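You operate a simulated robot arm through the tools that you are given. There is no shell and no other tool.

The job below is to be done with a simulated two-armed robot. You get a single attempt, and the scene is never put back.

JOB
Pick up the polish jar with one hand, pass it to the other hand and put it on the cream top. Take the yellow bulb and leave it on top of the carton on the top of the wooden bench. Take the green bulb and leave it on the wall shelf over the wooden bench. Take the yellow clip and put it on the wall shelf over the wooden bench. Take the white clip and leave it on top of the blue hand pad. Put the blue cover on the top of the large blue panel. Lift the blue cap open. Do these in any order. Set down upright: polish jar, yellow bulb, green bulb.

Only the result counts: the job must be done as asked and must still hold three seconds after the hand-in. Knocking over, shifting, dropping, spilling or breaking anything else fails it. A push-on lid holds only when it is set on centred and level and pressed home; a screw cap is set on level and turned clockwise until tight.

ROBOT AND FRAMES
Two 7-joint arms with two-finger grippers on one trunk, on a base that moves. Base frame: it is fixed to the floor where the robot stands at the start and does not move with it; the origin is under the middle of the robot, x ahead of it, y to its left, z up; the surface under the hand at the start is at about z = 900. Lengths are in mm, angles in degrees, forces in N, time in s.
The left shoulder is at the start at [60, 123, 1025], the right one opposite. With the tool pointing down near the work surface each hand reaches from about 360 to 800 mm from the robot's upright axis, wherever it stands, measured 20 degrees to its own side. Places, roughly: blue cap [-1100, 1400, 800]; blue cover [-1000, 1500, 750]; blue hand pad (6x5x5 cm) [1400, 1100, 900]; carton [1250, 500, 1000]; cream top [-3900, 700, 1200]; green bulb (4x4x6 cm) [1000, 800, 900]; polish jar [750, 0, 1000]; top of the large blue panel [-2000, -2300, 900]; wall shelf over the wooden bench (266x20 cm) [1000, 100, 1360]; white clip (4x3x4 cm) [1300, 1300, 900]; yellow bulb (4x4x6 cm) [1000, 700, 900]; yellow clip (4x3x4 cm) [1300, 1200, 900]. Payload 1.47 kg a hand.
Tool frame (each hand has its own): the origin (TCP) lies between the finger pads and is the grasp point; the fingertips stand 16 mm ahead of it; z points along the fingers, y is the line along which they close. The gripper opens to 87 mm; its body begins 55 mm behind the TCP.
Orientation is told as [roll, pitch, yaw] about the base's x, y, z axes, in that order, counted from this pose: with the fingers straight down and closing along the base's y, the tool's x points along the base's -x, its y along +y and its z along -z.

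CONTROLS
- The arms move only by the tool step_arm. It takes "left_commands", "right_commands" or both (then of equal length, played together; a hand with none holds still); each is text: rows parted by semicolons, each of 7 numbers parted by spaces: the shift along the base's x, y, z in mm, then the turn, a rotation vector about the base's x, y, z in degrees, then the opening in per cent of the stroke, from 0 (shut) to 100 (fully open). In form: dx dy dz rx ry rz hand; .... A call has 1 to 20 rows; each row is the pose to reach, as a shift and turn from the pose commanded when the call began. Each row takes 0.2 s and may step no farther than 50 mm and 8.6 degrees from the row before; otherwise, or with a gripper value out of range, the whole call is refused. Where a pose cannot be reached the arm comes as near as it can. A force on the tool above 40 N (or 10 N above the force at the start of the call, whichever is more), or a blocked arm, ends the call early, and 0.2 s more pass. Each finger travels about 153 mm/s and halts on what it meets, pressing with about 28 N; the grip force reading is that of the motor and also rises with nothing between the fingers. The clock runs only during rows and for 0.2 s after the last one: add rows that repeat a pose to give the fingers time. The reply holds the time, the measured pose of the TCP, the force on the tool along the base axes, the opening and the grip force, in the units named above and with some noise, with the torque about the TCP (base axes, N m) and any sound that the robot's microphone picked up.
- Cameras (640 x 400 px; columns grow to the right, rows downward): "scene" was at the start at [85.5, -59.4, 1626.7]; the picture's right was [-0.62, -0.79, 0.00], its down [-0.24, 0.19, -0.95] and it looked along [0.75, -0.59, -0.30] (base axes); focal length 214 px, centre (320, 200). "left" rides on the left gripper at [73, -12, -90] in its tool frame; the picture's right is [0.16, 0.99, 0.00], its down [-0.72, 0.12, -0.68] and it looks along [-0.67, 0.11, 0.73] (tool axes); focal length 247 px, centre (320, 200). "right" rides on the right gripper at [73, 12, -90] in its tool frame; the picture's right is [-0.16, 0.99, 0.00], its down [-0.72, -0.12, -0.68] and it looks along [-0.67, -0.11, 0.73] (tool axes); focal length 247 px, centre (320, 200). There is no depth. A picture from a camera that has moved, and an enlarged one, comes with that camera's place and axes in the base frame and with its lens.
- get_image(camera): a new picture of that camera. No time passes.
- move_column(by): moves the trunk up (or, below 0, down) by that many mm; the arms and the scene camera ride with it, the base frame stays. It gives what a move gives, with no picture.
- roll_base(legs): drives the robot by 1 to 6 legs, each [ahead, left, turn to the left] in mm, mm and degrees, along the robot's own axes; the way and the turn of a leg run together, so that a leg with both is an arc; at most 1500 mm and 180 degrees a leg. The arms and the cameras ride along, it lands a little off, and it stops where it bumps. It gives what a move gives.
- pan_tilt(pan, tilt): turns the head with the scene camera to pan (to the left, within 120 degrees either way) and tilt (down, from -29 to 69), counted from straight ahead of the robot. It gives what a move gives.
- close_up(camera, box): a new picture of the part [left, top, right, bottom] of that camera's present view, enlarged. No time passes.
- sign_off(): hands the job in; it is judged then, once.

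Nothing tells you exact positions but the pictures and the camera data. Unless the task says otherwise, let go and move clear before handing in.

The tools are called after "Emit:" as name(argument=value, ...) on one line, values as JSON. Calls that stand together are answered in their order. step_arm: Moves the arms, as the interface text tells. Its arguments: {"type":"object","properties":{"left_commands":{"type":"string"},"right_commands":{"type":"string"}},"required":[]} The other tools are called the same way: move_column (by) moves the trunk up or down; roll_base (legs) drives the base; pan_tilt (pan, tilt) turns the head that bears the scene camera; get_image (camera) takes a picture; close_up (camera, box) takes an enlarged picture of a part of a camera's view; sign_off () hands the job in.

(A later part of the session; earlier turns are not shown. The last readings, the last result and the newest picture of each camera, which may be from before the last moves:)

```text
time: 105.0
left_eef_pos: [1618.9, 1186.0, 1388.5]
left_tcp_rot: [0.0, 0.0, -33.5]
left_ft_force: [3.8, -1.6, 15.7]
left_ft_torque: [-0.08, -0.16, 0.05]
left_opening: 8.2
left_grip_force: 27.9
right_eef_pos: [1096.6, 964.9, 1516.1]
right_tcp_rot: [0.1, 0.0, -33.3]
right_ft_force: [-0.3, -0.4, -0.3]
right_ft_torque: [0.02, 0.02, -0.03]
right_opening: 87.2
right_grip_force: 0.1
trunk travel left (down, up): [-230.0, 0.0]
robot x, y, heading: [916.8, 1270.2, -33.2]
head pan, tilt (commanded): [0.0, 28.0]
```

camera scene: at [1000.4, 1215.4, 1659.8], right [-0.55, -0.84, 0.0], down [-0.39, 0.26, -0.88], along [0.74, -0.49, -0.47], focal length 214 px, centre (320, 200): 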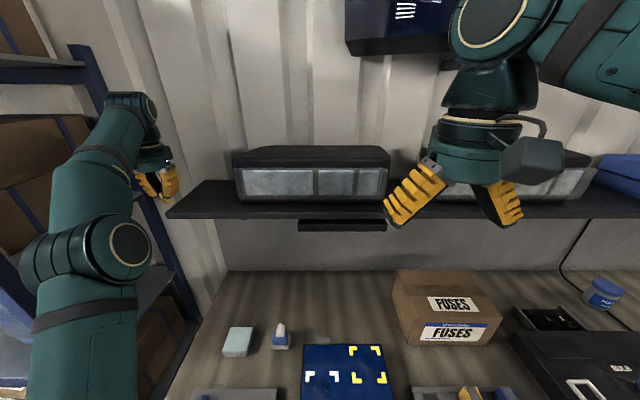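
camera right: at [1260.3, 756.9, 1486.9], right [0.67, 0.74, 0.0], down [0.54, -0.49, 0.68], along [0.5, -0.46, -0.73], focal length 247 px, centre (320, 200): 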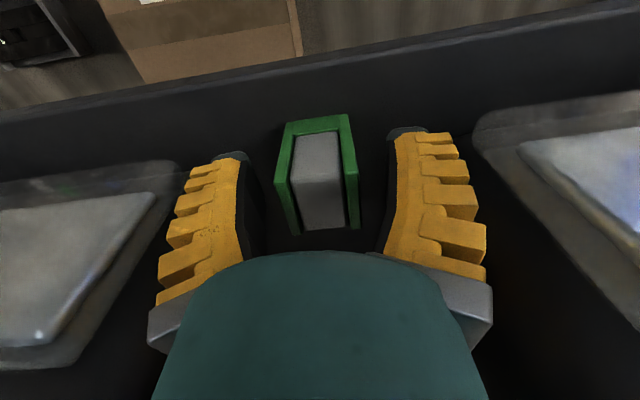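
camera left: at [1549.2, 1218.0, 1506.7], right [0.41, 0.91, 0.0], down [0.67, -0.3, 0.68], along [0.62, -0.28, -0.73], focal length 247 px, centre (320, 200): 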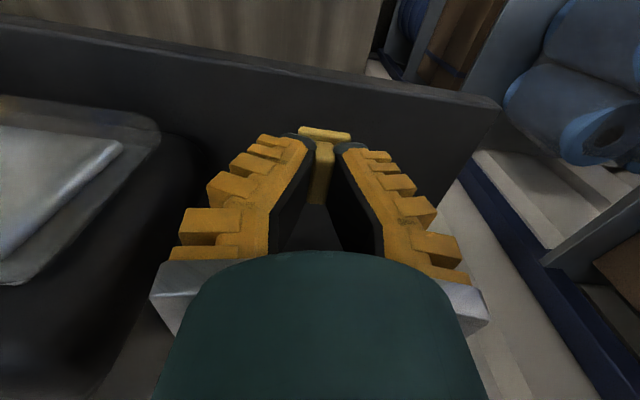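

Emit:
step_arm(left_commands="0 0 2 0 0 0 5; 0 0 2 0 0 0 12; 0 0 2 0 0 0 20; 0 0 2 0 0 0 30; 0 0 2 0 0 0 30; 0 0 15 0 0 0 30; 0 0 35 0 0 0 30; -20 13 50 0 0 0 30; -55 36 55 0 0 0 30; -55 36 55 0 0 0 30")

Emit:
close_up(camera="scene", box=[130, 140, 290, 240])

Emit:
get_image(camera="left")

```text
time: 107.2
left_eef_pos: [1565.5, 1218.1, 1441.0]
left_tcp_rot: [0.0, 0.1, -33.3]
left_ft_force: [0.0, -0.8, -1.3]
left_ft_torque: [0.0, -0.04, -0.01]
left_opening: 32.3
left_grip_force: 4.4
right_eef_pos: [1099.4, 965.4, 1514.4]
right_tcp_rot: [0.0, 0.2, -33.4]
right_ft_force: [-0.8, 0.0, -0.3]
right_ft_torque: [0.03, 0.04, 0.0]
right_opening: 87.2
right_grip_force: 0.1
trunk travel left (down, up): [-230.0, 0.0]
robot x, y, heading: [913.7, 1272.6, -33.4]
head pan, tilt (commanded): [0.0, 28.0]
```

```text
4.00 times, centred on (210, 190) of scene
camera zoom: at [1002.0, 1213.5, 1659.6], right [-0.55, -0.84, 0.0], down [-0.39, 0.26, -0.88], along [0.74, -0.48, -0.47], focal length 858 px, centre (760, 240)
```

zoom: 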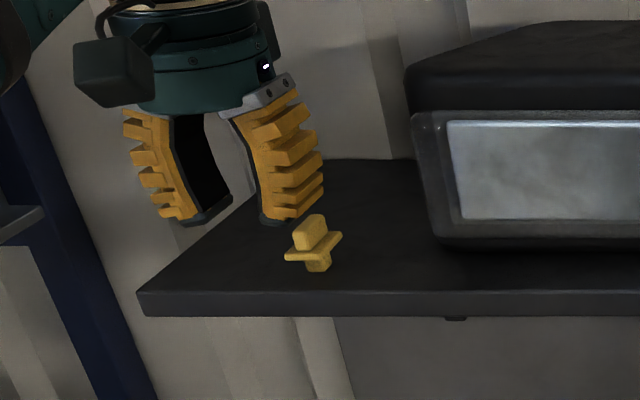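

```text
taken
camera left: at [1499.0, 1248.8, 1531.7], right [0.41, 0.91, 0.0], down [0.67, -0.3, 0.68], along [0.62, -0.28, -0.73], focal length 247 px, centre (320, 200)
```

left: 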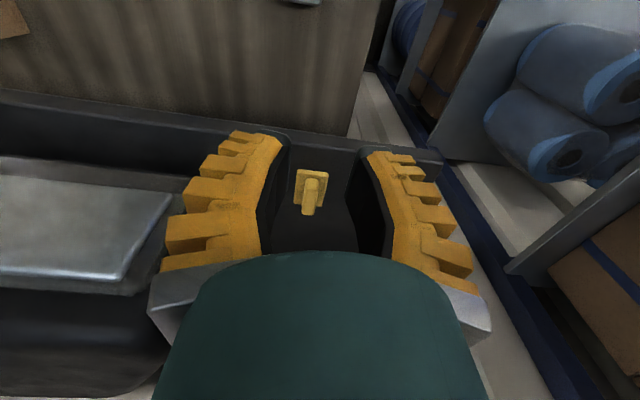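

The yellow clip is standing on the shelf end. Next I'll retract the left hand, slide right 250 mm and go for the yellow bulb and carton.

Emit:
step_arm(left_commands="-35 8 15 0 0 0 40; -72 15 30 0 0 0 40; -110 23 45 0 0 0 50; -148 31 60 0 0 0 60; -186 39 75 0 0 0 70; -222 46 88 0 0 0 80; -242 51 98 0 0 0 100; -242 51 98 0 0 0 100")

```text
time: 109.0
left_eef_pos: [1323.2, 1275.1, 1538.1]
left_tcp_rot: [-0.1, 0.0, -33.4]
left_ft_force: [0.4, -0.1, 0.0]
left_ft_torque: [-0.05, -0.02, 0.01]
left_opening: 86.7
left_grip_force: 0.1
right_eef_pos: [1099.2, 965.4, 1515.3]
right_tcp_rot: [0.0, 0.0, -33.4]
right_ft_force: [-0.4, -0.4, 0.8]
right_ft_torque: [0.0, -0.01, 0.0]
right_opening: 86.9
right_grip_force: 0.2
trunk travel left (down, up): [-230.0, 0.0]
robot x, y, heading: [916.8, 1273.4, -33.3]
head pan, tilt (commanded): [0.0, 28.0]
```

Emit:
roll_base(legs=[[0, -250, 0]])

Emit:
pan_tilt(pan=-15, tilt=40)

Emit:
get_image(camera="scene")

Emit:
close_up(camera="scene", box=[260, 150, 460, 275])

Emit:
get_image(camera="right")

```text
time: 111.8
left_eef_pos: [1182.7, 1062.4, 1537.6]
left_tcp_rot: [0.0, 0.0, -33.6]
left_ft_force: [0.4, -0.1, 0.2]
left_ft_torque: [0.01, -0.02, 0.02]
left_opening: 86.9
left_grip_force: 0.0
right_eef_pos: [957.3, 753.9, 1515.5]
right_tcp_rot: [0.0, 0.0, -33.6]
right_ft_force: [-0.8, 0.3, -0.4]
right_ft_torque: [0.02, -0.04, -0.05]
right_opening: 86.9
right_grip_force: 0.0
trunk travel left (down, up): [-230.0, 0.0]
robot x, y, heading: [776.7, 1057.6, -33.5]
head pan, tilt (commanded): [0.0, 28.0]
```

```text
time: 112.6
left_eef_pos: [1183.7, 1061.9, 1537.7]
left_tcp_rot: [0.1, 0.0, -33.7]
left_ft_force: [0.1, -0.1, -0.4]
left_ft_torque: [0.02, -0.01, -0.01]
left_opening: 86.8
left_grip_force: 0.0
right_eef_pos: [959.5, 753.9, 1515.6]
right_tcp_rot: [-0.1, 0.0, -33.5]
right_ft_force: [-0.5, -0.2, 0.8]
right_ft_torque: [-0.01, 0.02, -0.01]
right_opening: 87.2
right_grip_force: 0.1
trunk travel left (down, up): [-230.0, 0.0]
robot x, y, heading: [770.5, 1061.8, -33.9]
head pan, tilt (commanded): [-15.0, 40.0]
```

```text
taken
camera scene: at [840.3, 989.8, 1641.3], right [-0.75, -0.66, 0.0], down [-0.43, 0.48, -0.77], along [0.51, -0.57, -0.64], focal length 214 px, centre (320, 200)
```

scene: 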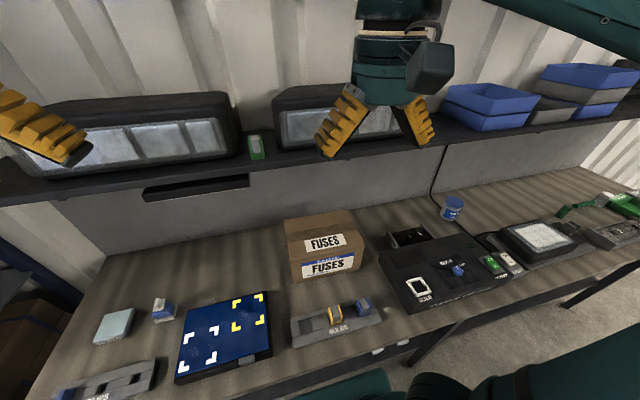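

```text
3.20 times, centred on (360, 212) of scene
camera zoom: at [840.3, 989.8, 1641.3], right [-0.75, -0.66, 0.0], down [-0.43, 0.48, -0.77], along [0.51, -0.57, -0.64], focal length 686 px, centre (192, 160)
```

zoom: 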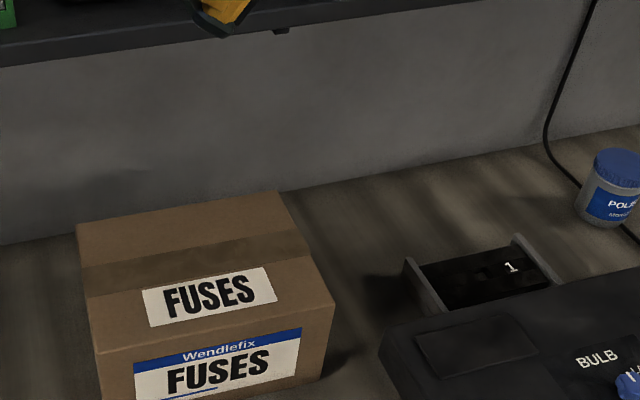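

```text
taken
camera right: at [901.5, 803.5, 1604.9], right [0.68, 0.73, 0.0], down [0.54, -0.5, 0.68], along [0.5, -0.46, -0.73], focal length 247 px, centre (320, 200)
```

right: 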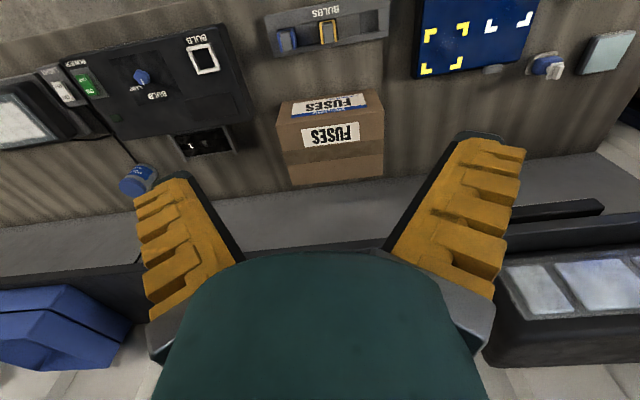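

Emit:
close_up(camera="right", box=[240, 0, 440, 200])

```text
2.00 times, centred on (340, 100) of right
camera zoom: at [901.5, 803.5, 1604.9], right [0.68, 0.73, 0.0], down [0.54, -0.5, 0.68], along [0.5, -0.46, -0.73], focal length 494 px, centre (280, 400)
```

zoom: 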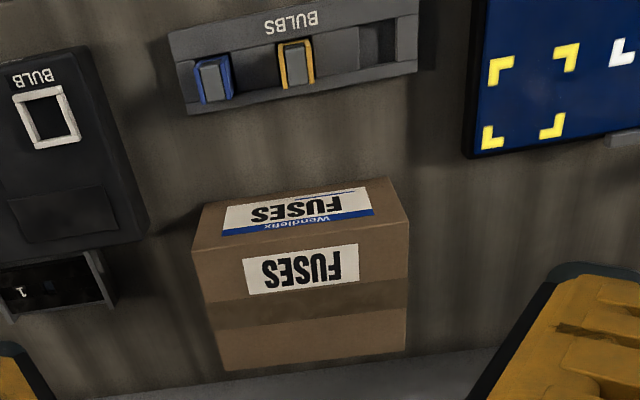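

The carton top is at z≈1052, and spans 501–684 mm ahead and 36–291 mm to my right. The yellow bulb is near [987, 754]. I'll lower the right hand over the bulb.

Emit:
step_arm(right_commands="3 0 -45 0 0 0 90; 6 0 -91 0 0 0 80; 9 0 -137 0 0 0 70; 12 0 -183 0 0 0 70; 15 0 -229 0 0 0 70; 18 0 -275 0 0 0 70; 21 0 -321 0 0 0 70; 24 0 -367 0 0 0 70; 27 0 -413 0 0 0 70; 28 0 -455 0 0 0 70; 28 0 -455 0 0 0 70")

Emit:
get_image(camera="right")

Emit:
close_up(camera="right", box=[240, 50, 400, 150])

```text
time: 115.0
left_eef_pos: [1182.2, 1061.2, 1537.4]
left_tcp_rot: [0.0, -0.1, -33.7]
left_ft_force: [-0.4, -0.3, -0.8]
left_ft_torque: [-0.01, -0.02, -0.03]
left_opening: 86.8
left_grip_force: 0.2
right_eef_pos: [985.9, 750.9, 1058.7]
right_tcp_rot: [0.0, 0.0, -33.6]
right_ft_force: [0.6, -0.4, 0.4]
right_ft_torque: [0.0, -0.02, -0.03]
right_opening: 65.2
right_grip_force: 3.4
trunk travel left (down, up): [-230.0, 0.0]
robot x, y, heading: [775.1, 1063.6, -33.4]
head pan, tilt (commanded): [-15.0, 40.0]
```

```text
taken
camera right: at [929.9, 801.5, 1146.5], right [0.68, 0.73, 0.0], down [0.54, -0.5, 0.68], along [0.5, -0.46, -0.73], focal length 247 px, centre (320, 200)
```

right: 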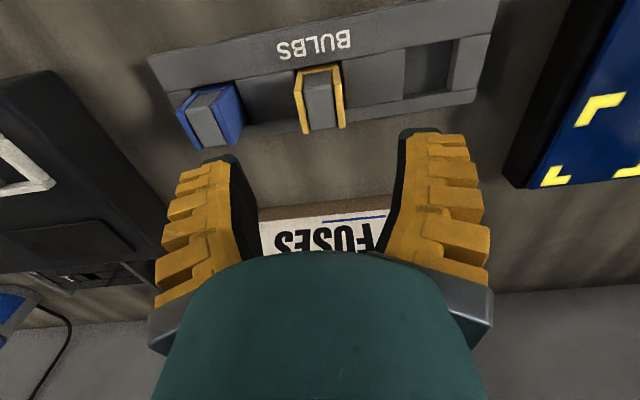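

```text
4.00 times, centred on (320, 100) of right
camera zoom: at [929.9, 801.5, 1146.5], right [0.68, 0.73, 0.0], down [0.54, -0.5, 0.68], along [0.5, -0.46, -0.73], focal length 988 px, centre (320, 600)
```

zoom: 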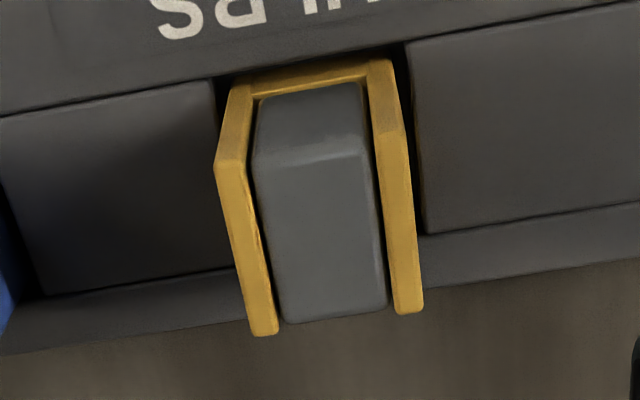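

The yellow bulb is centred under the hand. I'll go down, grip and lift.

Emit:
step_arm(right_commands="0 0 -35 0 0 0 70; 0 0 -70 0 0 0 70; 0 0 -98 0 0 0 70; 0 0 -108 0 0 0 70; 0 0 -108 0 0 0 60; 0 0 -108 0 0 0 45; 0 0 -108 0 0 0 30; 0 0 -108 0 0 0 20; 0 0 -108 0 0 0 20; 0 0 -108 0 0 0 20")

Emit:
get_image(camera="right")

```text
time: 117.2
left_eef_pos: [1183.4, 1061.3, 1536.5]
left_tcp_rot: [0.0, 0.0, -33.5]
left_ft_force: [0.2, -0.7, -0.7]
left_ft_torque: [-0.01, -0.04, -0.01]
left_opening: 87.2
left_grip_force: 0.0
right_eef_pos: [983.5, 755.2, 953.0]
right_tcp_rot: [0.0, -0.1, -33.6]
right_ft_force: [0.6, -2.3, 14.0]
right_ft_torque: [-0.08, -0.1, -0.02]
right_opening: 31.3
right_grip_force: 27.9
trunk travel left (down, up): [-230.0, 0.0]
robot x, y, heading: [772.4, 1061.2, -33.7]
head pan, tilt (commanded): [-15.0, 40.0]
```

```text
taken
camera right: at [927.9, 804.6, 1041.4], right [0.68, 0.73, 0.0], down [0.54, -0.5, 0.68], along [0.5, -0.46, -0.73], focal length 247 px, centre (320, 200)
```

right: 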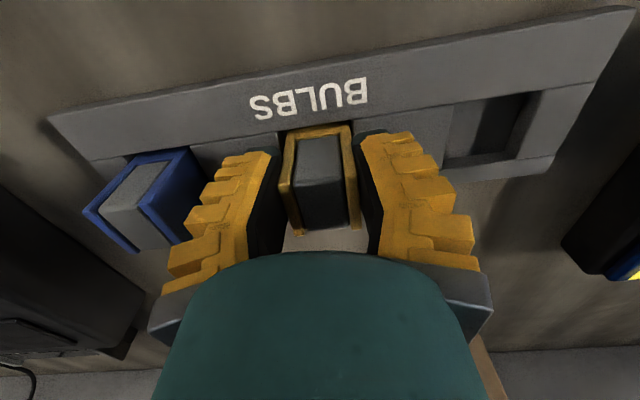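

Emit:
step_arm(right_commands="0 0 8 0 0 0 20; 0 0 25 0 0 0 20; 0 0 60 0 0 0 20; 0 0 105 0 0 0 20; 0 0 145 0 0 0 20; 0 0 161 0 0 0 20; 0 0 161 0 0 0 20")

Emit:
get_image(camera="right")

Emit:
get_image(camera="scene")

```text
time: 118.8
left_eef_pos: [1182.8, 1061.6, 1536.4]
left_tcp_rot: [0.0, -0.1, -33.7]
left_ft_force: [0.0, 0.1, -0.4]
left_ft_torque: [0.01, 0.0, 0.02]
left_opening: 87.2
left_grip_force: 0.1
right_eef_pos: [983.2, 751.4, 1114.5]
right_tcp_rot: [-0.1, 0.0, -33.5]
right_ft_force: [-0.7, 0.4, -0.5]
right_ft_torque: [-0.01, 0.01, 0.05]
right_opening: 28.8
right_grip_force: 27.7
trunk travel left (down, up): [-230.0, 0.0]
robot x, y, heading: [773.2, 1060.5, -33.7]
head pan, tilt (commanded): [-15.0, 40.0]
```

```text
taken
camera right: at [927.8, 802.4, 1203.1], right [0.68, 0.73, 0.0], down [0.54, -0.5, 0.68], along [0.5, -0.46, -0.73], focal length 247 px, centre (320, 200)
```

right: 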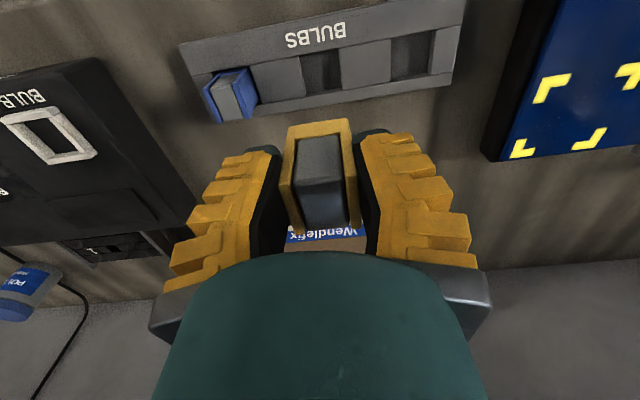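

```text
taken
camera scene: at [840.4, 989.7, 1641.2], right [-0.75, -0.66, 0.0], down [-0.43, 0.48, -0.77], along [0.51, -0.57, -0.64], focal length 214 px, centre (320, 200)
```

scene: 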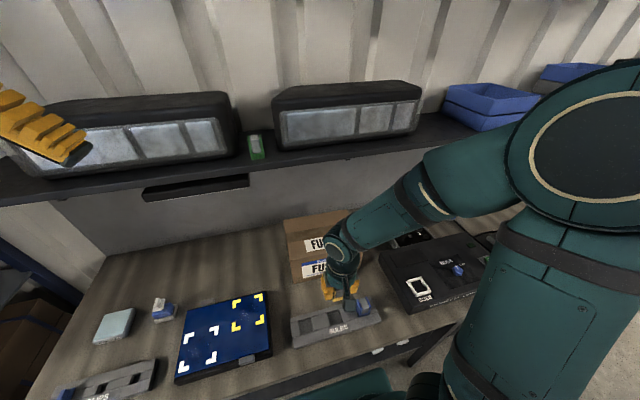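

Emit:
step_arm(right_commands="33 -22 0 0 0 0 20; 67 -44 0 0 0 0 20; 100 -66 0 0 0 0 20; 117 -77 0 0 0 0 20; 117 -77 0 0 0 0 20")

Emit:
get_image(camera="scene")

Emit:
get_image(camera="right")

Emit:
close_up(camera="scene", box=[260, 110, 460, 285])

```text
time: 120.0
left_eef_pos: [1183.6, 1061.8, 1537.7]
left_tcp_rot: [0.0, -0.1, -33.6]
left_ft_force: [-0.1, 0.0, -0.5]
left_ft_torque: [-0.03, -0.02, -0.02]
left_opening: 87.2
left_grip_force: 0.1
right_eef_pos: [1103.0, 676.3, 1114.4]
right_tcp_rot: [0.0, 0.0, -33.5]
right_ft_force: [-0.1, 0.2, -0.4]
right_ft_torque: [-0.01, -0.01, 0.02]
right_opening: 28.6
right_grip_force: 28.4
trunk travel left (down, up): [-230.0, 0.0]
robot x, y, heading: [774.4, 1065.3, -33.7]
head pan, tilt (commanded): [-15.0, 40.0]
```

```text
taken
camera scene: at [840.0, 989.8, 1641.3], right [-0.75, -0.66, 0.0], down [-0.43, 0.48, -0.77], along [0.51, -0.57, -0.64], focal length 214 px, centre (320, 200)
```

scene: 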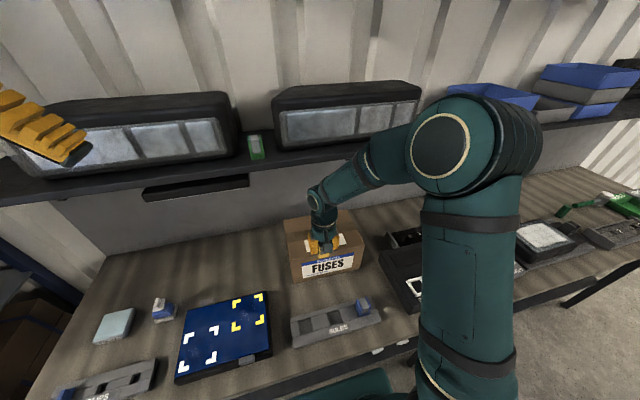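

```text
taken
camera right: at [1046.5, 726.4, 1204.1], right [0.68, 0.73, 0.0], down [0.54, -0.5, 0.68], along [0.5, -0.46, -0.73], focal length 247 px, centre (320, 200)
```

right: 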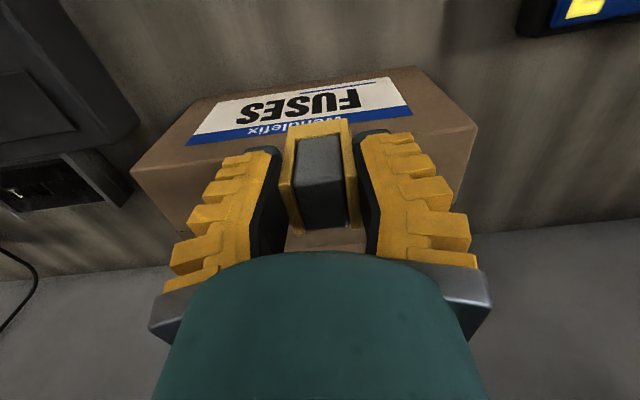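

```text
2.29 times, centred on (360, 198) of scene
camera zoom: at [840.0, 989.8, 1641.3], right [-0.75, -0.66, 0.0], down [-0.43, 0.48, -0.77], along [0.51, -0.57, -0.64], focal length 490 px, centre (229, 206)
```

zoom: 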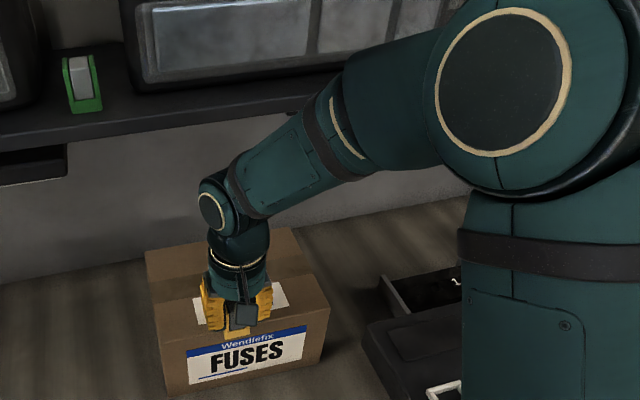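

Emit:
step_arm(right_commands="19 -13 0 0 0 0 20; 38 -25 0 0 0 0 20; 38 -25 -6 0 0 0 20; 38 -25 -10 0 0 0 20; 38 -25 -10 0 0 0 20")

Emit:
get_image(camera="right")

Emit:
close_up(camera="scene", box=[280, 150, 400, 290])

```text
time: 121.2
left_eef_pos: [1183.4, 1061.2, 1537.6]
left_tcp_rot: [-0.1, 0.1, -33.5]
left_ft_force: [0.1, 1.1, -0.4]
left_ft_torque: [0.02, 0.0, 0.0]
left_opening: 87.0
left_grip_force: 0.1
right_eef_pos: [1139.9, 651.3, 1104.1]
right_tcp_rot: [0.1, 0.0, -33.6]
right_ft_force: [-0.8, 0.2, -0.6]
right_ft_torque: [0.0, -0.02, 0.04]
right_opening: 28.5
right_grip_force: 28.2
trunk travel left (down, up): [-230.0, 0.0]
robot x, y, heading: [777.1, 1058.5, -33.4]
head pan, tilt (commanded): [-15.0, 40.0]
```

```text
taken
camera right: at [1083.8, 701.3, 1193.0], right [0.68, 0.73, 0.0], down [0.54, -0.5, 0.68], along [0.5, -0.46, -0.73], focal length 247 px, centre (320, 200)
```

right: 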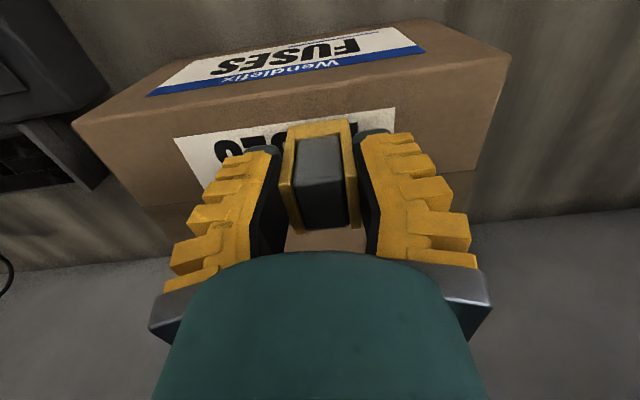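

```text
2.86 times, centred on (340, 220) of scene
camera zoom: at [840.1, 989.7, 1641.3], right [-0.75, -0.66, 0.0], down [-0.43, 0.48, -0.77], along [0.51, -0.57, -0.64], focal length 613 px, centre (263, 143)
```

zoom: 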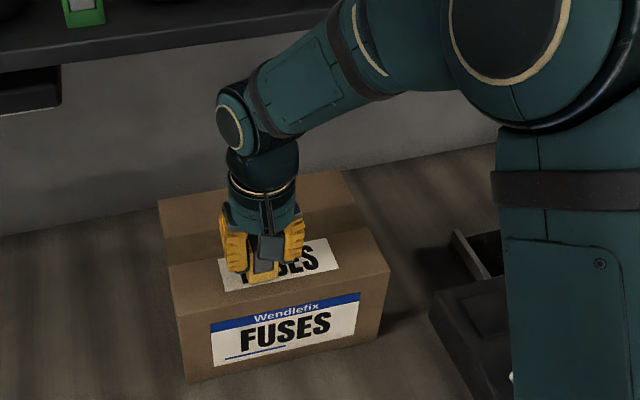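

Emit:
step_arm(right_commands="4 -3 -2 0 0 0 20; 5 -3 -5 0 0 0 20; 5 -3 -8 0 0 0 20; 5 -3 -8 0 0 0 20")

```text
time: 122.2
left_eef_pos: [1181.8, 1061.8, 1536.6]
left_tcp_rot: [0.0, -0.1, -33.6]
left_ft_force: [0.0, 0.6, 0.4]
left_ft_torque: [-0.01, 0.03, 0.0]
left_opening: 86.7
left_grip_force: 0.1
right_eef_pos: [1145.9, 647.9, 1098.3]
right_tcp_rot: [0.0, -0.2, -33.6]
right_ft_force: [-0.1, -1.4, 20.6]
right_ft_torque: [-0.05, -0.04, -0.01]
right_opening: 34.0
right_grip_force: 27.7
trunk travel left (down, up): [-230.0, 0.0]
robot x, y, heading: [774.9, 1060.6, -33.6]
head pan, tilt (commanded): [-15.0, 40.0]
```

Firm contact on the carton top. I'll relieve the pressure, open and withdraw upwards and back.

Emit:
step_arm(right_commands="0 0 2.5 0 0 0 38; 0 0 2.5 0 0 0 42; 0 0 2.5 0 0 0 48; 0 0 2.5 0 0 0 56; 0 0 2.5 0 0 0 62; 0 0 2.5 0 0 0 62")

Emit:
get_image(camera="right")

Emit:
close_up(camera="scene", box=[310, 200, 390, 270])

```text
time: 123.6
left_eef_pos: [1182.3, 1060.0, 1537.7]
left_tcp_rot: [0.0, 0.0, -33.6]
left_ft_force: [-0.3, 0.4, -1.0]
left_ft_torque: [-0.01, -0.02, 0.01]
left_opening: 87.1
left_grip_force: 0.1
right_eef_pos: [1146.2, 647.6, 1097.7]
right_tcp_rot: [-0.1, 0.0, -33.6]
right_ft_force: [-1.1, 0.6, 0.9]
right_ft_torque: [-0.03, -0.03, -0.03]
right_opening: 59.0
right_grip_force: 3.4
trunk travel left (down, up): [-230.0, 0.0]
robot x, y, heading: [769.9, 1058.6, -33.5]
head pan, tilt (commanded): [-15.0, 40.0]
```

```text
taken
camera right: at [1089.5, 697.6, 1186.9], right [0.68, 0.73, 0.0], down [0.54, -0.5, 0.68], along [0.5, -0.46, -0.73], focal length 247 px, centre (320, 200)
```

right: 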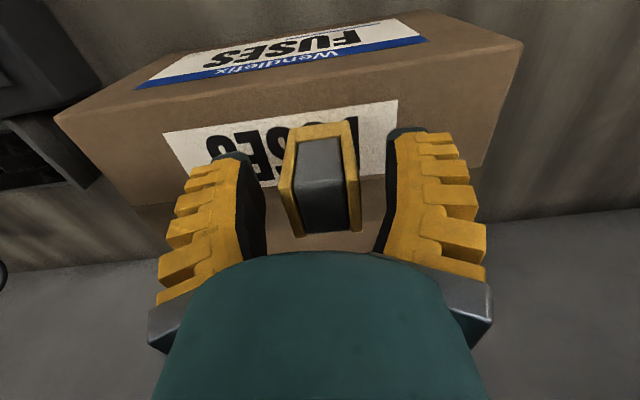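

```text
5.71 times, centred on (350, 235) of scene
camera zoom: at [840.2, 989.7, 1641.3], right [-0.75, -0.66, 0.0], down [-0.43, 0.48, -0.77], along [0.51, -0.57, -0.64], focal length 1226 px, centre (149, 0)
```

zoom: 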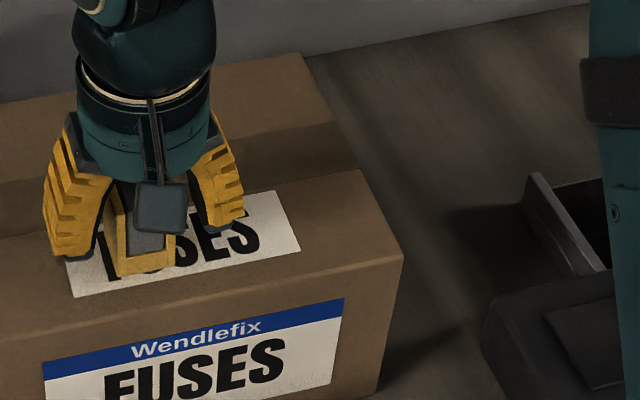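

Emit:
step_arm(right_commands="0 0 8 0 0 0 62; -10 7 14 0 0 0 62; -35 23 18 0 0 0 62; -70 46 22 0 0 0 62; -105 70 30 0 0 0 62; -140 93 60 0 0 0 62; -165 109 100 0 0 0 80; -180 119 145 0 0 0 100; -190 126 190 0 0 0 100; -195 130 235 0 0 0 100; -200 133 280 0 0 0 100; -203 135 325 0 0 0 100; -205 137 370 0 0 0 100")

Emit:
get_image(camera="scene")

Emit:
close_up(camera="scene", box=[260, 180, 420, 300])

```text
refused: row 6 steps farther than a row can; nothing moved
```

```text
taken
camera scene: at [840.2, 989.7, 1641.3], right [-0.75, -0.66, 0.0], down [-0.43, 0.48, -0.77], along [0.51, -0.57, -0.64], focal length 214 px, centre (320, 200)
```

scene: 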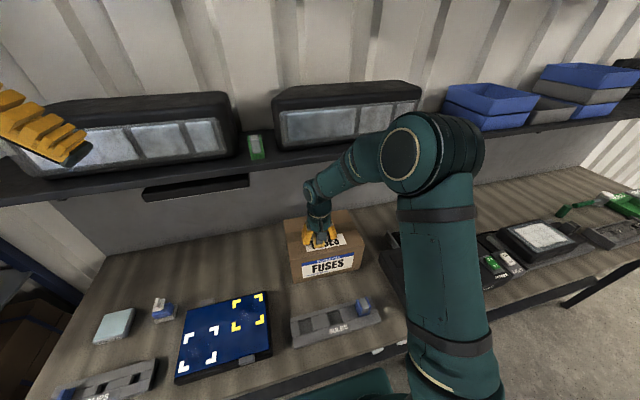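

```text
3.33 times, centred on (340, 240) of scene
camera zoom: at [840.2, 989.7, 1641.3], right [-0.75, -0.66, 0.0], down [-0.43, 0.48, -0.77], along [0.51, -0.57, -0.64], focal length 715 px, centre (253, 67)
```

zoom: 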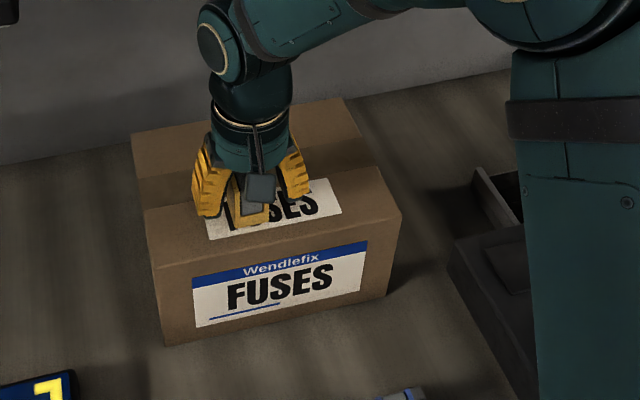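

Emit:
step_arm(right_commands="0 0 8 0 0 0 62; -10 7 14 0 0 0 62; -35 23 18 0 0 0 62; -70 46 22 0 0 0 62; -105 70 28 0 0 0 62; -135 90 50 0 0 0 62; -160 107 85 0 0 0 80; -175 117 125 0 0 0 100; -188 126 168 0 0 0 100; -195 130 212 0 0 0 100; -200 133 257 0 0 0 100; -203 135 302 0 0 0 100; -205 137 347 0 0 0 100; -205 137 370 0 0 0 100")

Emit:
get_image(camera="scene")

Emit:
close_up(camera="scene", box=[260, 180, 420, 300])

```text
time: 126.6
left_eef_pos: [1182.6, 1060.9, 1537.2]
left_tcp_rot: [0.0, 0.0, -33.6]
left_ft_force: [0.1, 0.2, -0.3]
left_ft_torque: [0.0, 0.02, 0.0]
left_opening: 86.9
left_grip_force: 0.1
right_eef_pos: [941.0, 786.7, 1470.4]
right_tcp_rot: [0.1, 0.0, -33.7]
right_ft_force: [-0.1, -0.6, -1.3]
right_ft_torque: [0.02, -0.02, 0.03]
right_opening: 87.2
right_grip_force: 0.1
trunk travel left (down, up): [-230.0, 0.0]
robot x, y, heading: [776.3, 1060.3, -33.4]
head pan, tilt (commanded): [-15.0, 40.0]
```

```text
taken
camera scene: at [840.4, 989.6, 1641.2], right [-0.75, -0.66, 0.0], down [-0.43, 0.48, -0.77], along [0.51, -0.57, -0.64], focal length 214 px, centre (320, 200)
```

scene: 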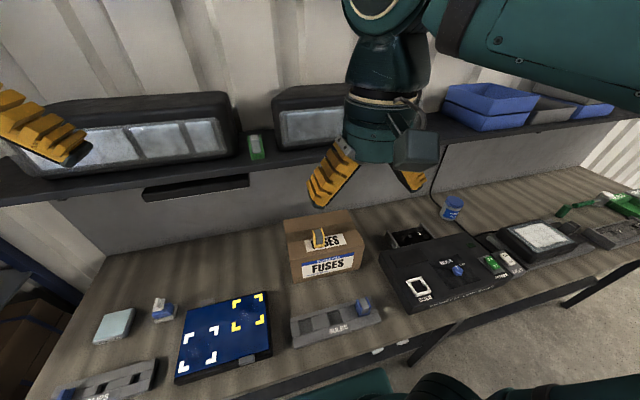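

```text
3.33 times, centred on (340, 240) of scene
camera zoom: at [840.4, 989.6, 1641.2], right [-0.75, -0.66, 0.0], down [-0.43, 0.48, -0.77], along [0.51, -0.57, -0.64], focal length 715 px, centre (253, 67)
```

zoom: 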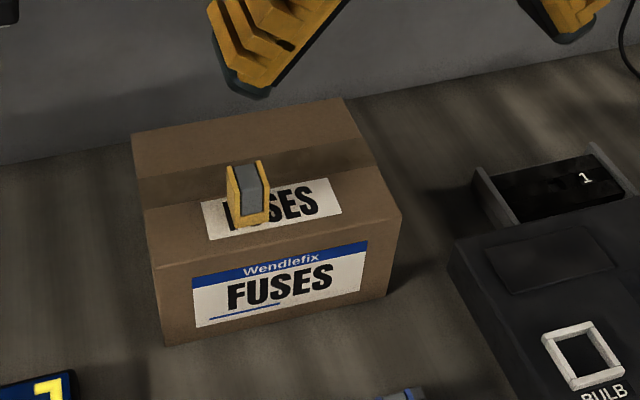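

The yellow bulb stands on the carton. Before fetching the jar I'll do the car tasks: back away from the bench, turn around and approach the front of the car to inspect the blue cap and cover.

Emit:
roll_base(legs=[[-400, 0, 0], [0, 0, 178.5], [300, 650, 0]])

Emit:
pan_tilt(pan=0, tilt=35)

Emit:
get_image(camera="scene")

```text
time: 142.1
left_eef_pos: [-626.6, 1012.9, 1537.9]
left_tcp_rot: [0.0, 0.0, 141.1]
left_ft_force: [0.3, 0.2, -0.2]
left_ft_torque: [-0.01, 0.05, 0.0]
left_opening: 86.9
left_grip_force: 0.0
right_eef_pos: [-360.3, 1264.9, 1471.7]
right_tcp_rot: [0.0, 0.0, 141.1]
right_ft_force: [-1.0, 0.6, 0.6]
right_ft_torque: [-0.02, 0.01, 0.0]
right_opening: 87.0
right_grip_force: 0.0
trunk travel left (down, up): [-230.0, 0.0]
robot x, y, heading: [-218.4, 980.2, 141.2]
head pan, tilt (commanded): [-15.0, 40.0]
```

```text
time: 142.8
left_eef_pos: [-629.0, 1013.9, 1536.8]
left_tcp_rot: [0.0, 0.0, 141.1]
left_ft_force: [0.0, 0.3, -0.8]
left_ft_torque: [0.03, 0.01, 0.01]
left_opening: 86.9
left_grip_force: 0.1
right_eef_pos: [-360.0, 1264.6, 1470.0]
right_tcp_rot: [0.0, 0.0, 141.1]
right_ft_force: [1.0, 0.1, 0.2]
right_ft_torque: [0.01, 0.02, -0.02]
right_opening: 87.1
right_grip_force: 0.2
trunk travel left (down, up): [-230.0, 0.0]
robot x, y, heading: [-217.2, 974.4, 141.1]
head pan, tilt (commanded): [0.0, 35.0]
```

```text
taken
camera scene: at [-293.2, 1037.2, 1648.8], right [0.63, 0.78, 0.0], down [0.45, -0.36, -0.82], along [-0.64, 0.51, -0.57], focal length 214 px, centre (320, 200)
```

scene: 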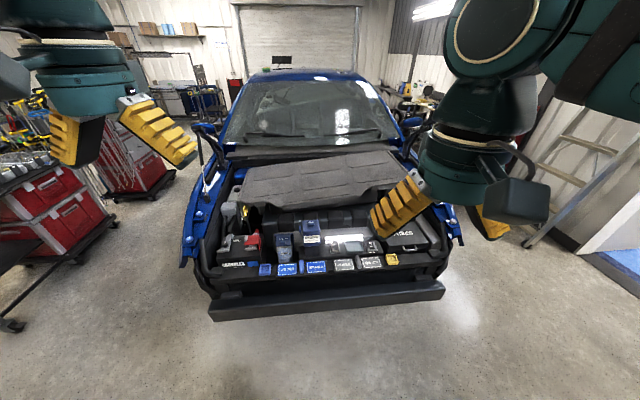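

Emit:
close_up(camera="scene", box=[190, 200, 350, 300])

Emit:
close_up(camera="scene", box=[250, 205, 350, 280])

Emit:
close_up(camera="scene", box=[0, 100, 220, 300])

```text
4.00 times, centred on (270, 250) of scene
camera zoom: at [-293.2, 1037.2, 1648.8], right [0.63, 0.78, 0.0], down [0.45, -0.36, -0.82], along [-0.64, 0.51, -0.57], focal length 858 px, centre (520, 0)
```

zoom: 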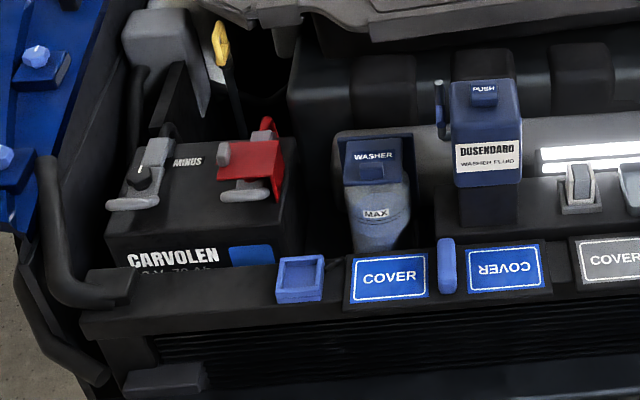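

```text
5.33 times, centred on (300, 242) of scene
camera zoom: at [-293.2, 1037.2, 1648.8], right [0.63, 0.78, 0.0], down [0.45, -0.36, -0.82], along [-0.64, 0.51, -0.57], focal length 1144 px, centre (427, -27)
```

zoom: 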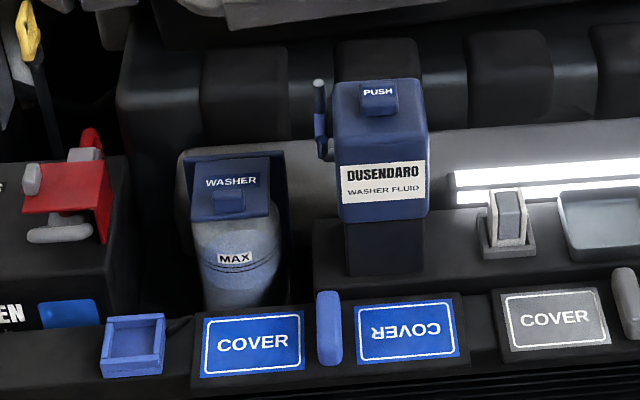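

```text
2.00 times, centred on (110, 200) of scene
camera zoom: at [-293.2, 1037.2, 1648.8], right [0.63, 0.78, 0.0], down [0.45, -0.36, -0.82], along [-0.64, 0.51, -0.57], focal length 429 px, centre (740, 200)
```

zoom: 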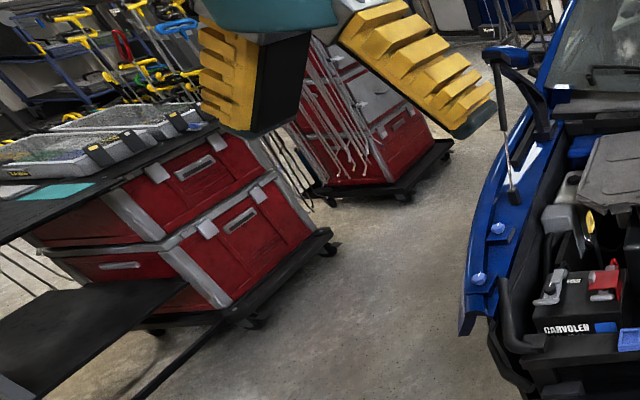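

The bay shows a "WASHER" reservoir with a blue hinged cap near [-1065, 1406], and several blue pieces beside COVER labels along the front. I'll square up and move in for a closer look.

Emit:
roll_base(legs=[[0, 0, 4.7], [250, 0, 0]])

Emit:
pan_tilt(pan=0, tilt=50)

Emit:
get_image(camera="scene")

Emit:
close_up(camera="scene", box=[200, 120, 400, 245])

```text
time: 145.1
left_eef_pos: [-832.5, 1120.6, 1537.7]
left_tcp_rot: [0.0, 0.0, 145.8]
left_ft_force: [0.3, -0.2, 0.0]
left_ft_torque: [-0.02, 0.03, -0.03]
left_opening: 86.8
left_grip_force: 0.1
right_eef_pos: [-588.3, 1392.1, 1470.6]
right_tcp_rot: [-0.1, 0.1, 145.8]
right_ft_force: [-0.1, 0.6, -0.3]
right_ft_torque: [-0.02, -0.03, -0.07]
right_opening: 86.7
right_grip_force: 0.1
trunk travel left (down, up): [-230.0, 0.0]
robot x, y, heading: [-426.8, 1117.3, 145.9]
head pan, tilt (commanded): [0.0, 35.0]
```

```text
time: 145.9
left_eef_pos: [-831.8, 1119.8, 1538.1]
left_tcp_rot: [0.0, -0.1, 145.8]
left_ft_force: [0.7, 0.0, -0.3]
left_ft_torque: [0.01, 0.01, 0.03]
left_opening: 86.8
left_grip_force: 0.0
right_eef_pos: [-586.9, 1391.2, 1471.6]
right_tcp_rot: [0.0, 0.0, 145.8]
right_ft_force: [-0.1, -0.4, -0.2]
right_ft_torque: [-0.02, 0.01, 0.01]
right_opening: 87.2
right_grip_force: 0.1
trunk travel left (down, up): [-230.0, 0.0]
robot x, y, heading: [-417.2, 1117.6, 145.9]
head pan, tilt (commanded): [0.0, 50.0]
```

```text
taken
camera scene: at [-492.4, 1162.9, 1627.2], right [0.56, 0.83, 0.0], down [0.63, -0.43, -0.64], along [-0.53, 0.36, -0.77], focal length 214 px, centre (320, 200)
```

scene: 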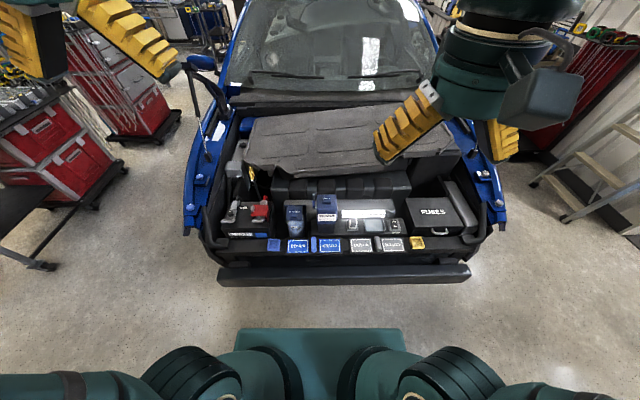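

```text
3.20 times, centred on (300, 182) of scene
camera zoom: at [-492.4, 1162.9, 1627.2], right [0.56, 0.83, 0.0], down [0.63, -0.43, -0.64], along [-0.53, 0.36, -0.77], focal length 686 px, centre (384, 256)
```

zoom: 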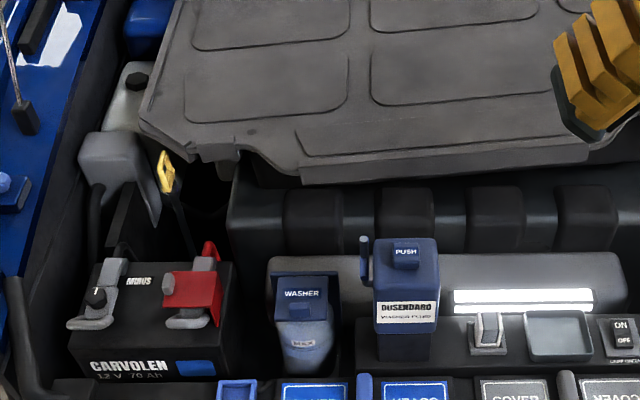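

Emit:
close_up(camera="scene", box=[260, 185, 440, 265])

Emit:
close_up(camera="scene", box=[260, 190, 360, 260])

Emit:
get_image(camera="left")

Emit:
get_image(camera="right")

```text
3.56 times, centred on (350, 225) of scene
camera zoom: at [-492.4, 1162.9, 1627.2], right [0.56, 0.83, 0.0], down [0.63, -0.43, -0.64], along [-0.53, 0.36, -0.77], focal length 763 px, centre (213, 111)
```

zoom: 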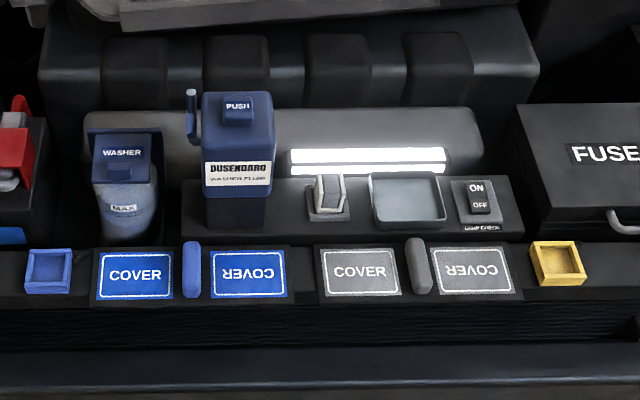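

```text
5.71 times, centred on (310, 225) of scene
camera zoom: at [-492.4, 1162.9, 1627.2], right [0.56, 0.83, 0.0], down [0.63, -0.43, -0.64], along [-0.53, 0.36, -0.77], focal length 1226 px, centre (377, 57)
```

zoom: 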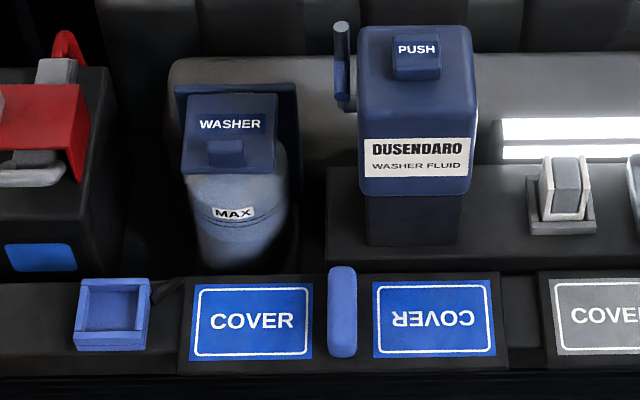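

```text
taken
camera left: at [-765.1, 1088.1, 1627.6], right [-0.42, -0.91, 0.0], down [-0.66, 0.31, 0.68], along [-0.62, 0.29, -0.73], focal length 247 px, centre (320, 200)
```

left: 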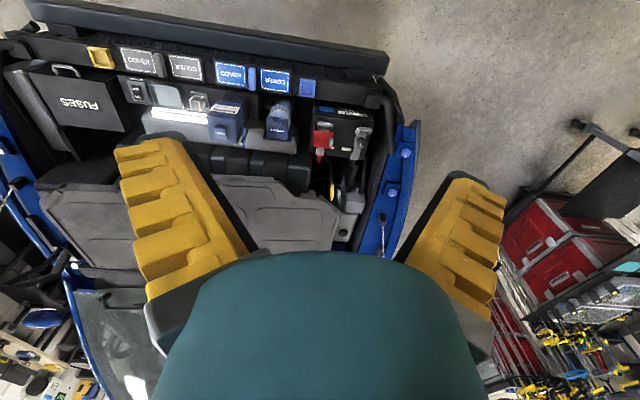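

```text
taken
camera right: at [-533.7, 1340.5, 1560.0], right [-0.69, -0.73, 0.0], down [-0.53, 0.5, 0.68], along [-0.5, 0.47, -0.73], focal length 247 px, centre (320, 200)
```

right: 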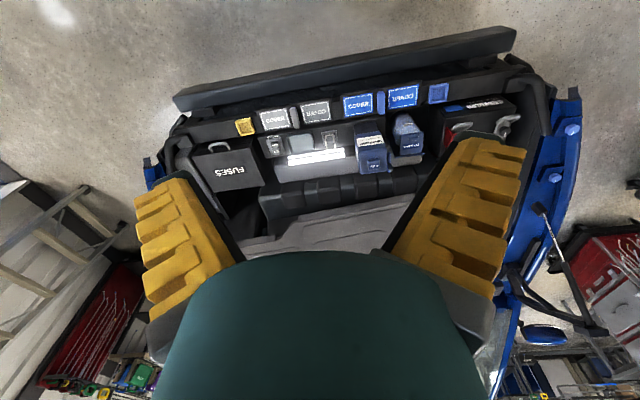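

The plate with two COVER prints and a blue handle between them looks like the blue cover, and the hinged WASHER lid is the blue cap. I'll bring the right hand over the cover for a close view.

Emit:
step_arm(right_commands="-24 2 -38 0 0 0 100; -48 4 -77 0 0 0 100; -72 6 -115 0 0 0 100; -96 8 -154 0 0 0 100; -120 10 -192 0 0 0 100; -144 12 -230 0 0 0 100; -168 14 -268 0 0 0 100; -192 16 -306 0 0 0 100; -216 18 -344 0 0 0 100; -240 20 -382 0 0 0 100; -264 22 -420 0 0 0 100; -288 23 -458 0 0 0 100; -306 24 -500 0 0 0 100; -306 24 -500 0 0 0 100")

Emit:
get_image(camera="right")

Emit:
get_image(camera="scene")

```text
time: 148.9
left_eef_pos: [-830.6, 1119.3, 1537.6]
left_tcp_rot: [0.0, -0.1, 145.8]
left_ft_force: [0.3, -0.6, -0.4]
left_ft_torque: [-0.05, -0.01, 0.02]
left_opening: 87.3
left_grip_force: 0.1
right_eef_pos: [-892.1, 1416.6, 971.0]
right_tcp_rot: [0.1, -0.1, 145.7]
right_ft_force: [0.0, -0.2, 0.4]
right_ft_torque: [0.02, 0.04, 0.03]
right_opening: 87.2
right_grip_force: 0.0
trunk travel left (down, up): [-230.0, 0.0]
robot x, y, heading: [-424.1, 1115.5, 145.6]
head pan, tilt (commanded): [0.0, 50.0]
```

```text
taken
camera right: at [-840.4, 1365.8, 1059.6], right [-0.69, -0.73, 0.0], down [-0.53, 0.5, 0.68], along [-0.5, 0.47, -0.73], focal length 247 px, centre (320, 200)
```

right: 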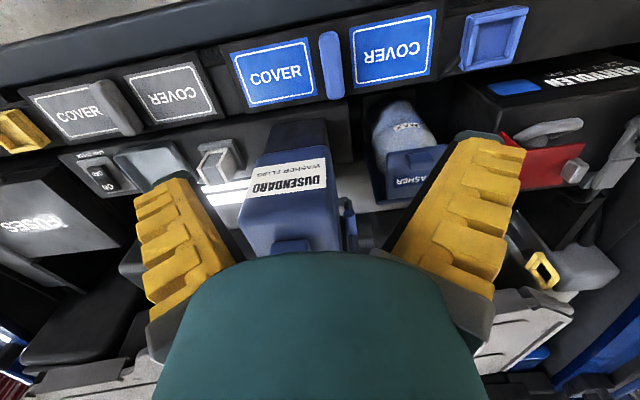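

```text
taken
camera scene: at [-491.6, 1162.8, 1627.2], right [0.56, 0.83, 0.0], down [0.63, -0.43, -0.64], along [-0.53, 0.36, -0.77], focal length 214 px, centre (320, 200)
```

scene: 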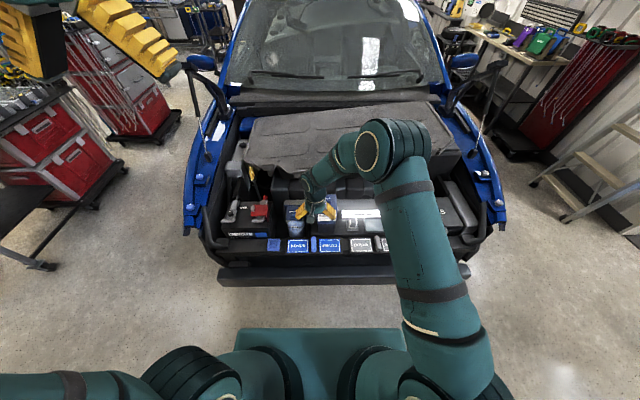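

Emit:
close_up(camera="right", box=[220, 0, 480, 130])

Emit:
close_up(camera="right", box=[300, 90, 480, 210])

```text
2.46 times, centred on (350, 65) of right
camera zoom: at [-840.4, 1365.8, 1059.6], right [-0.69, -0.73, 0.0], down [-0.53, 0.5, 0.68], along [-0.5, 0.47, -0.73], focal length 608 px, centre (246, 532)
```

zoom: 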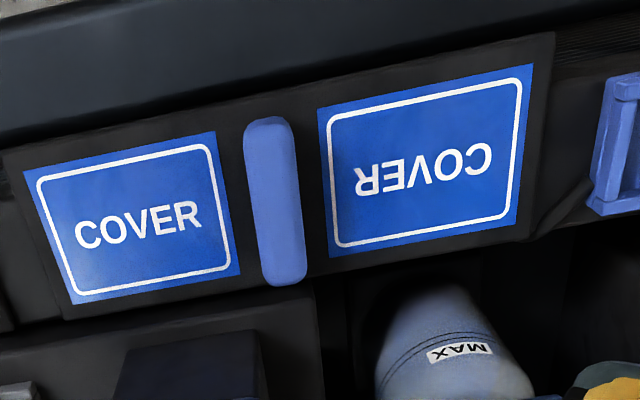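

```text
3.33 times, centred on (390, 150) of right
camera zoom: at [-840.4, 1365.8, 1059.6], right [-0.69, -0.73, 0.0], down [-0.53, 0.5, 0.68], along [-0.5, 0.47, -0.73], focal length 823 px, centre (87, 367)
```

zoom: 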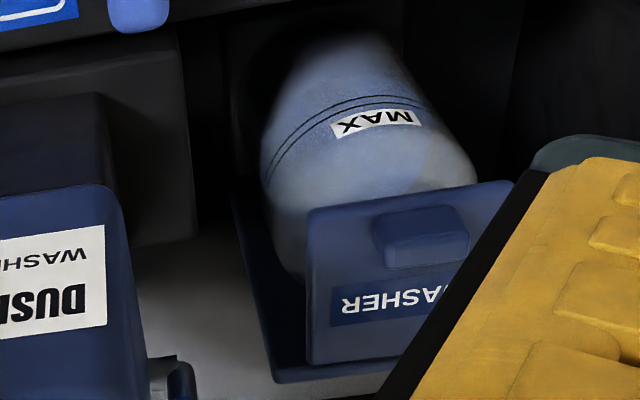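

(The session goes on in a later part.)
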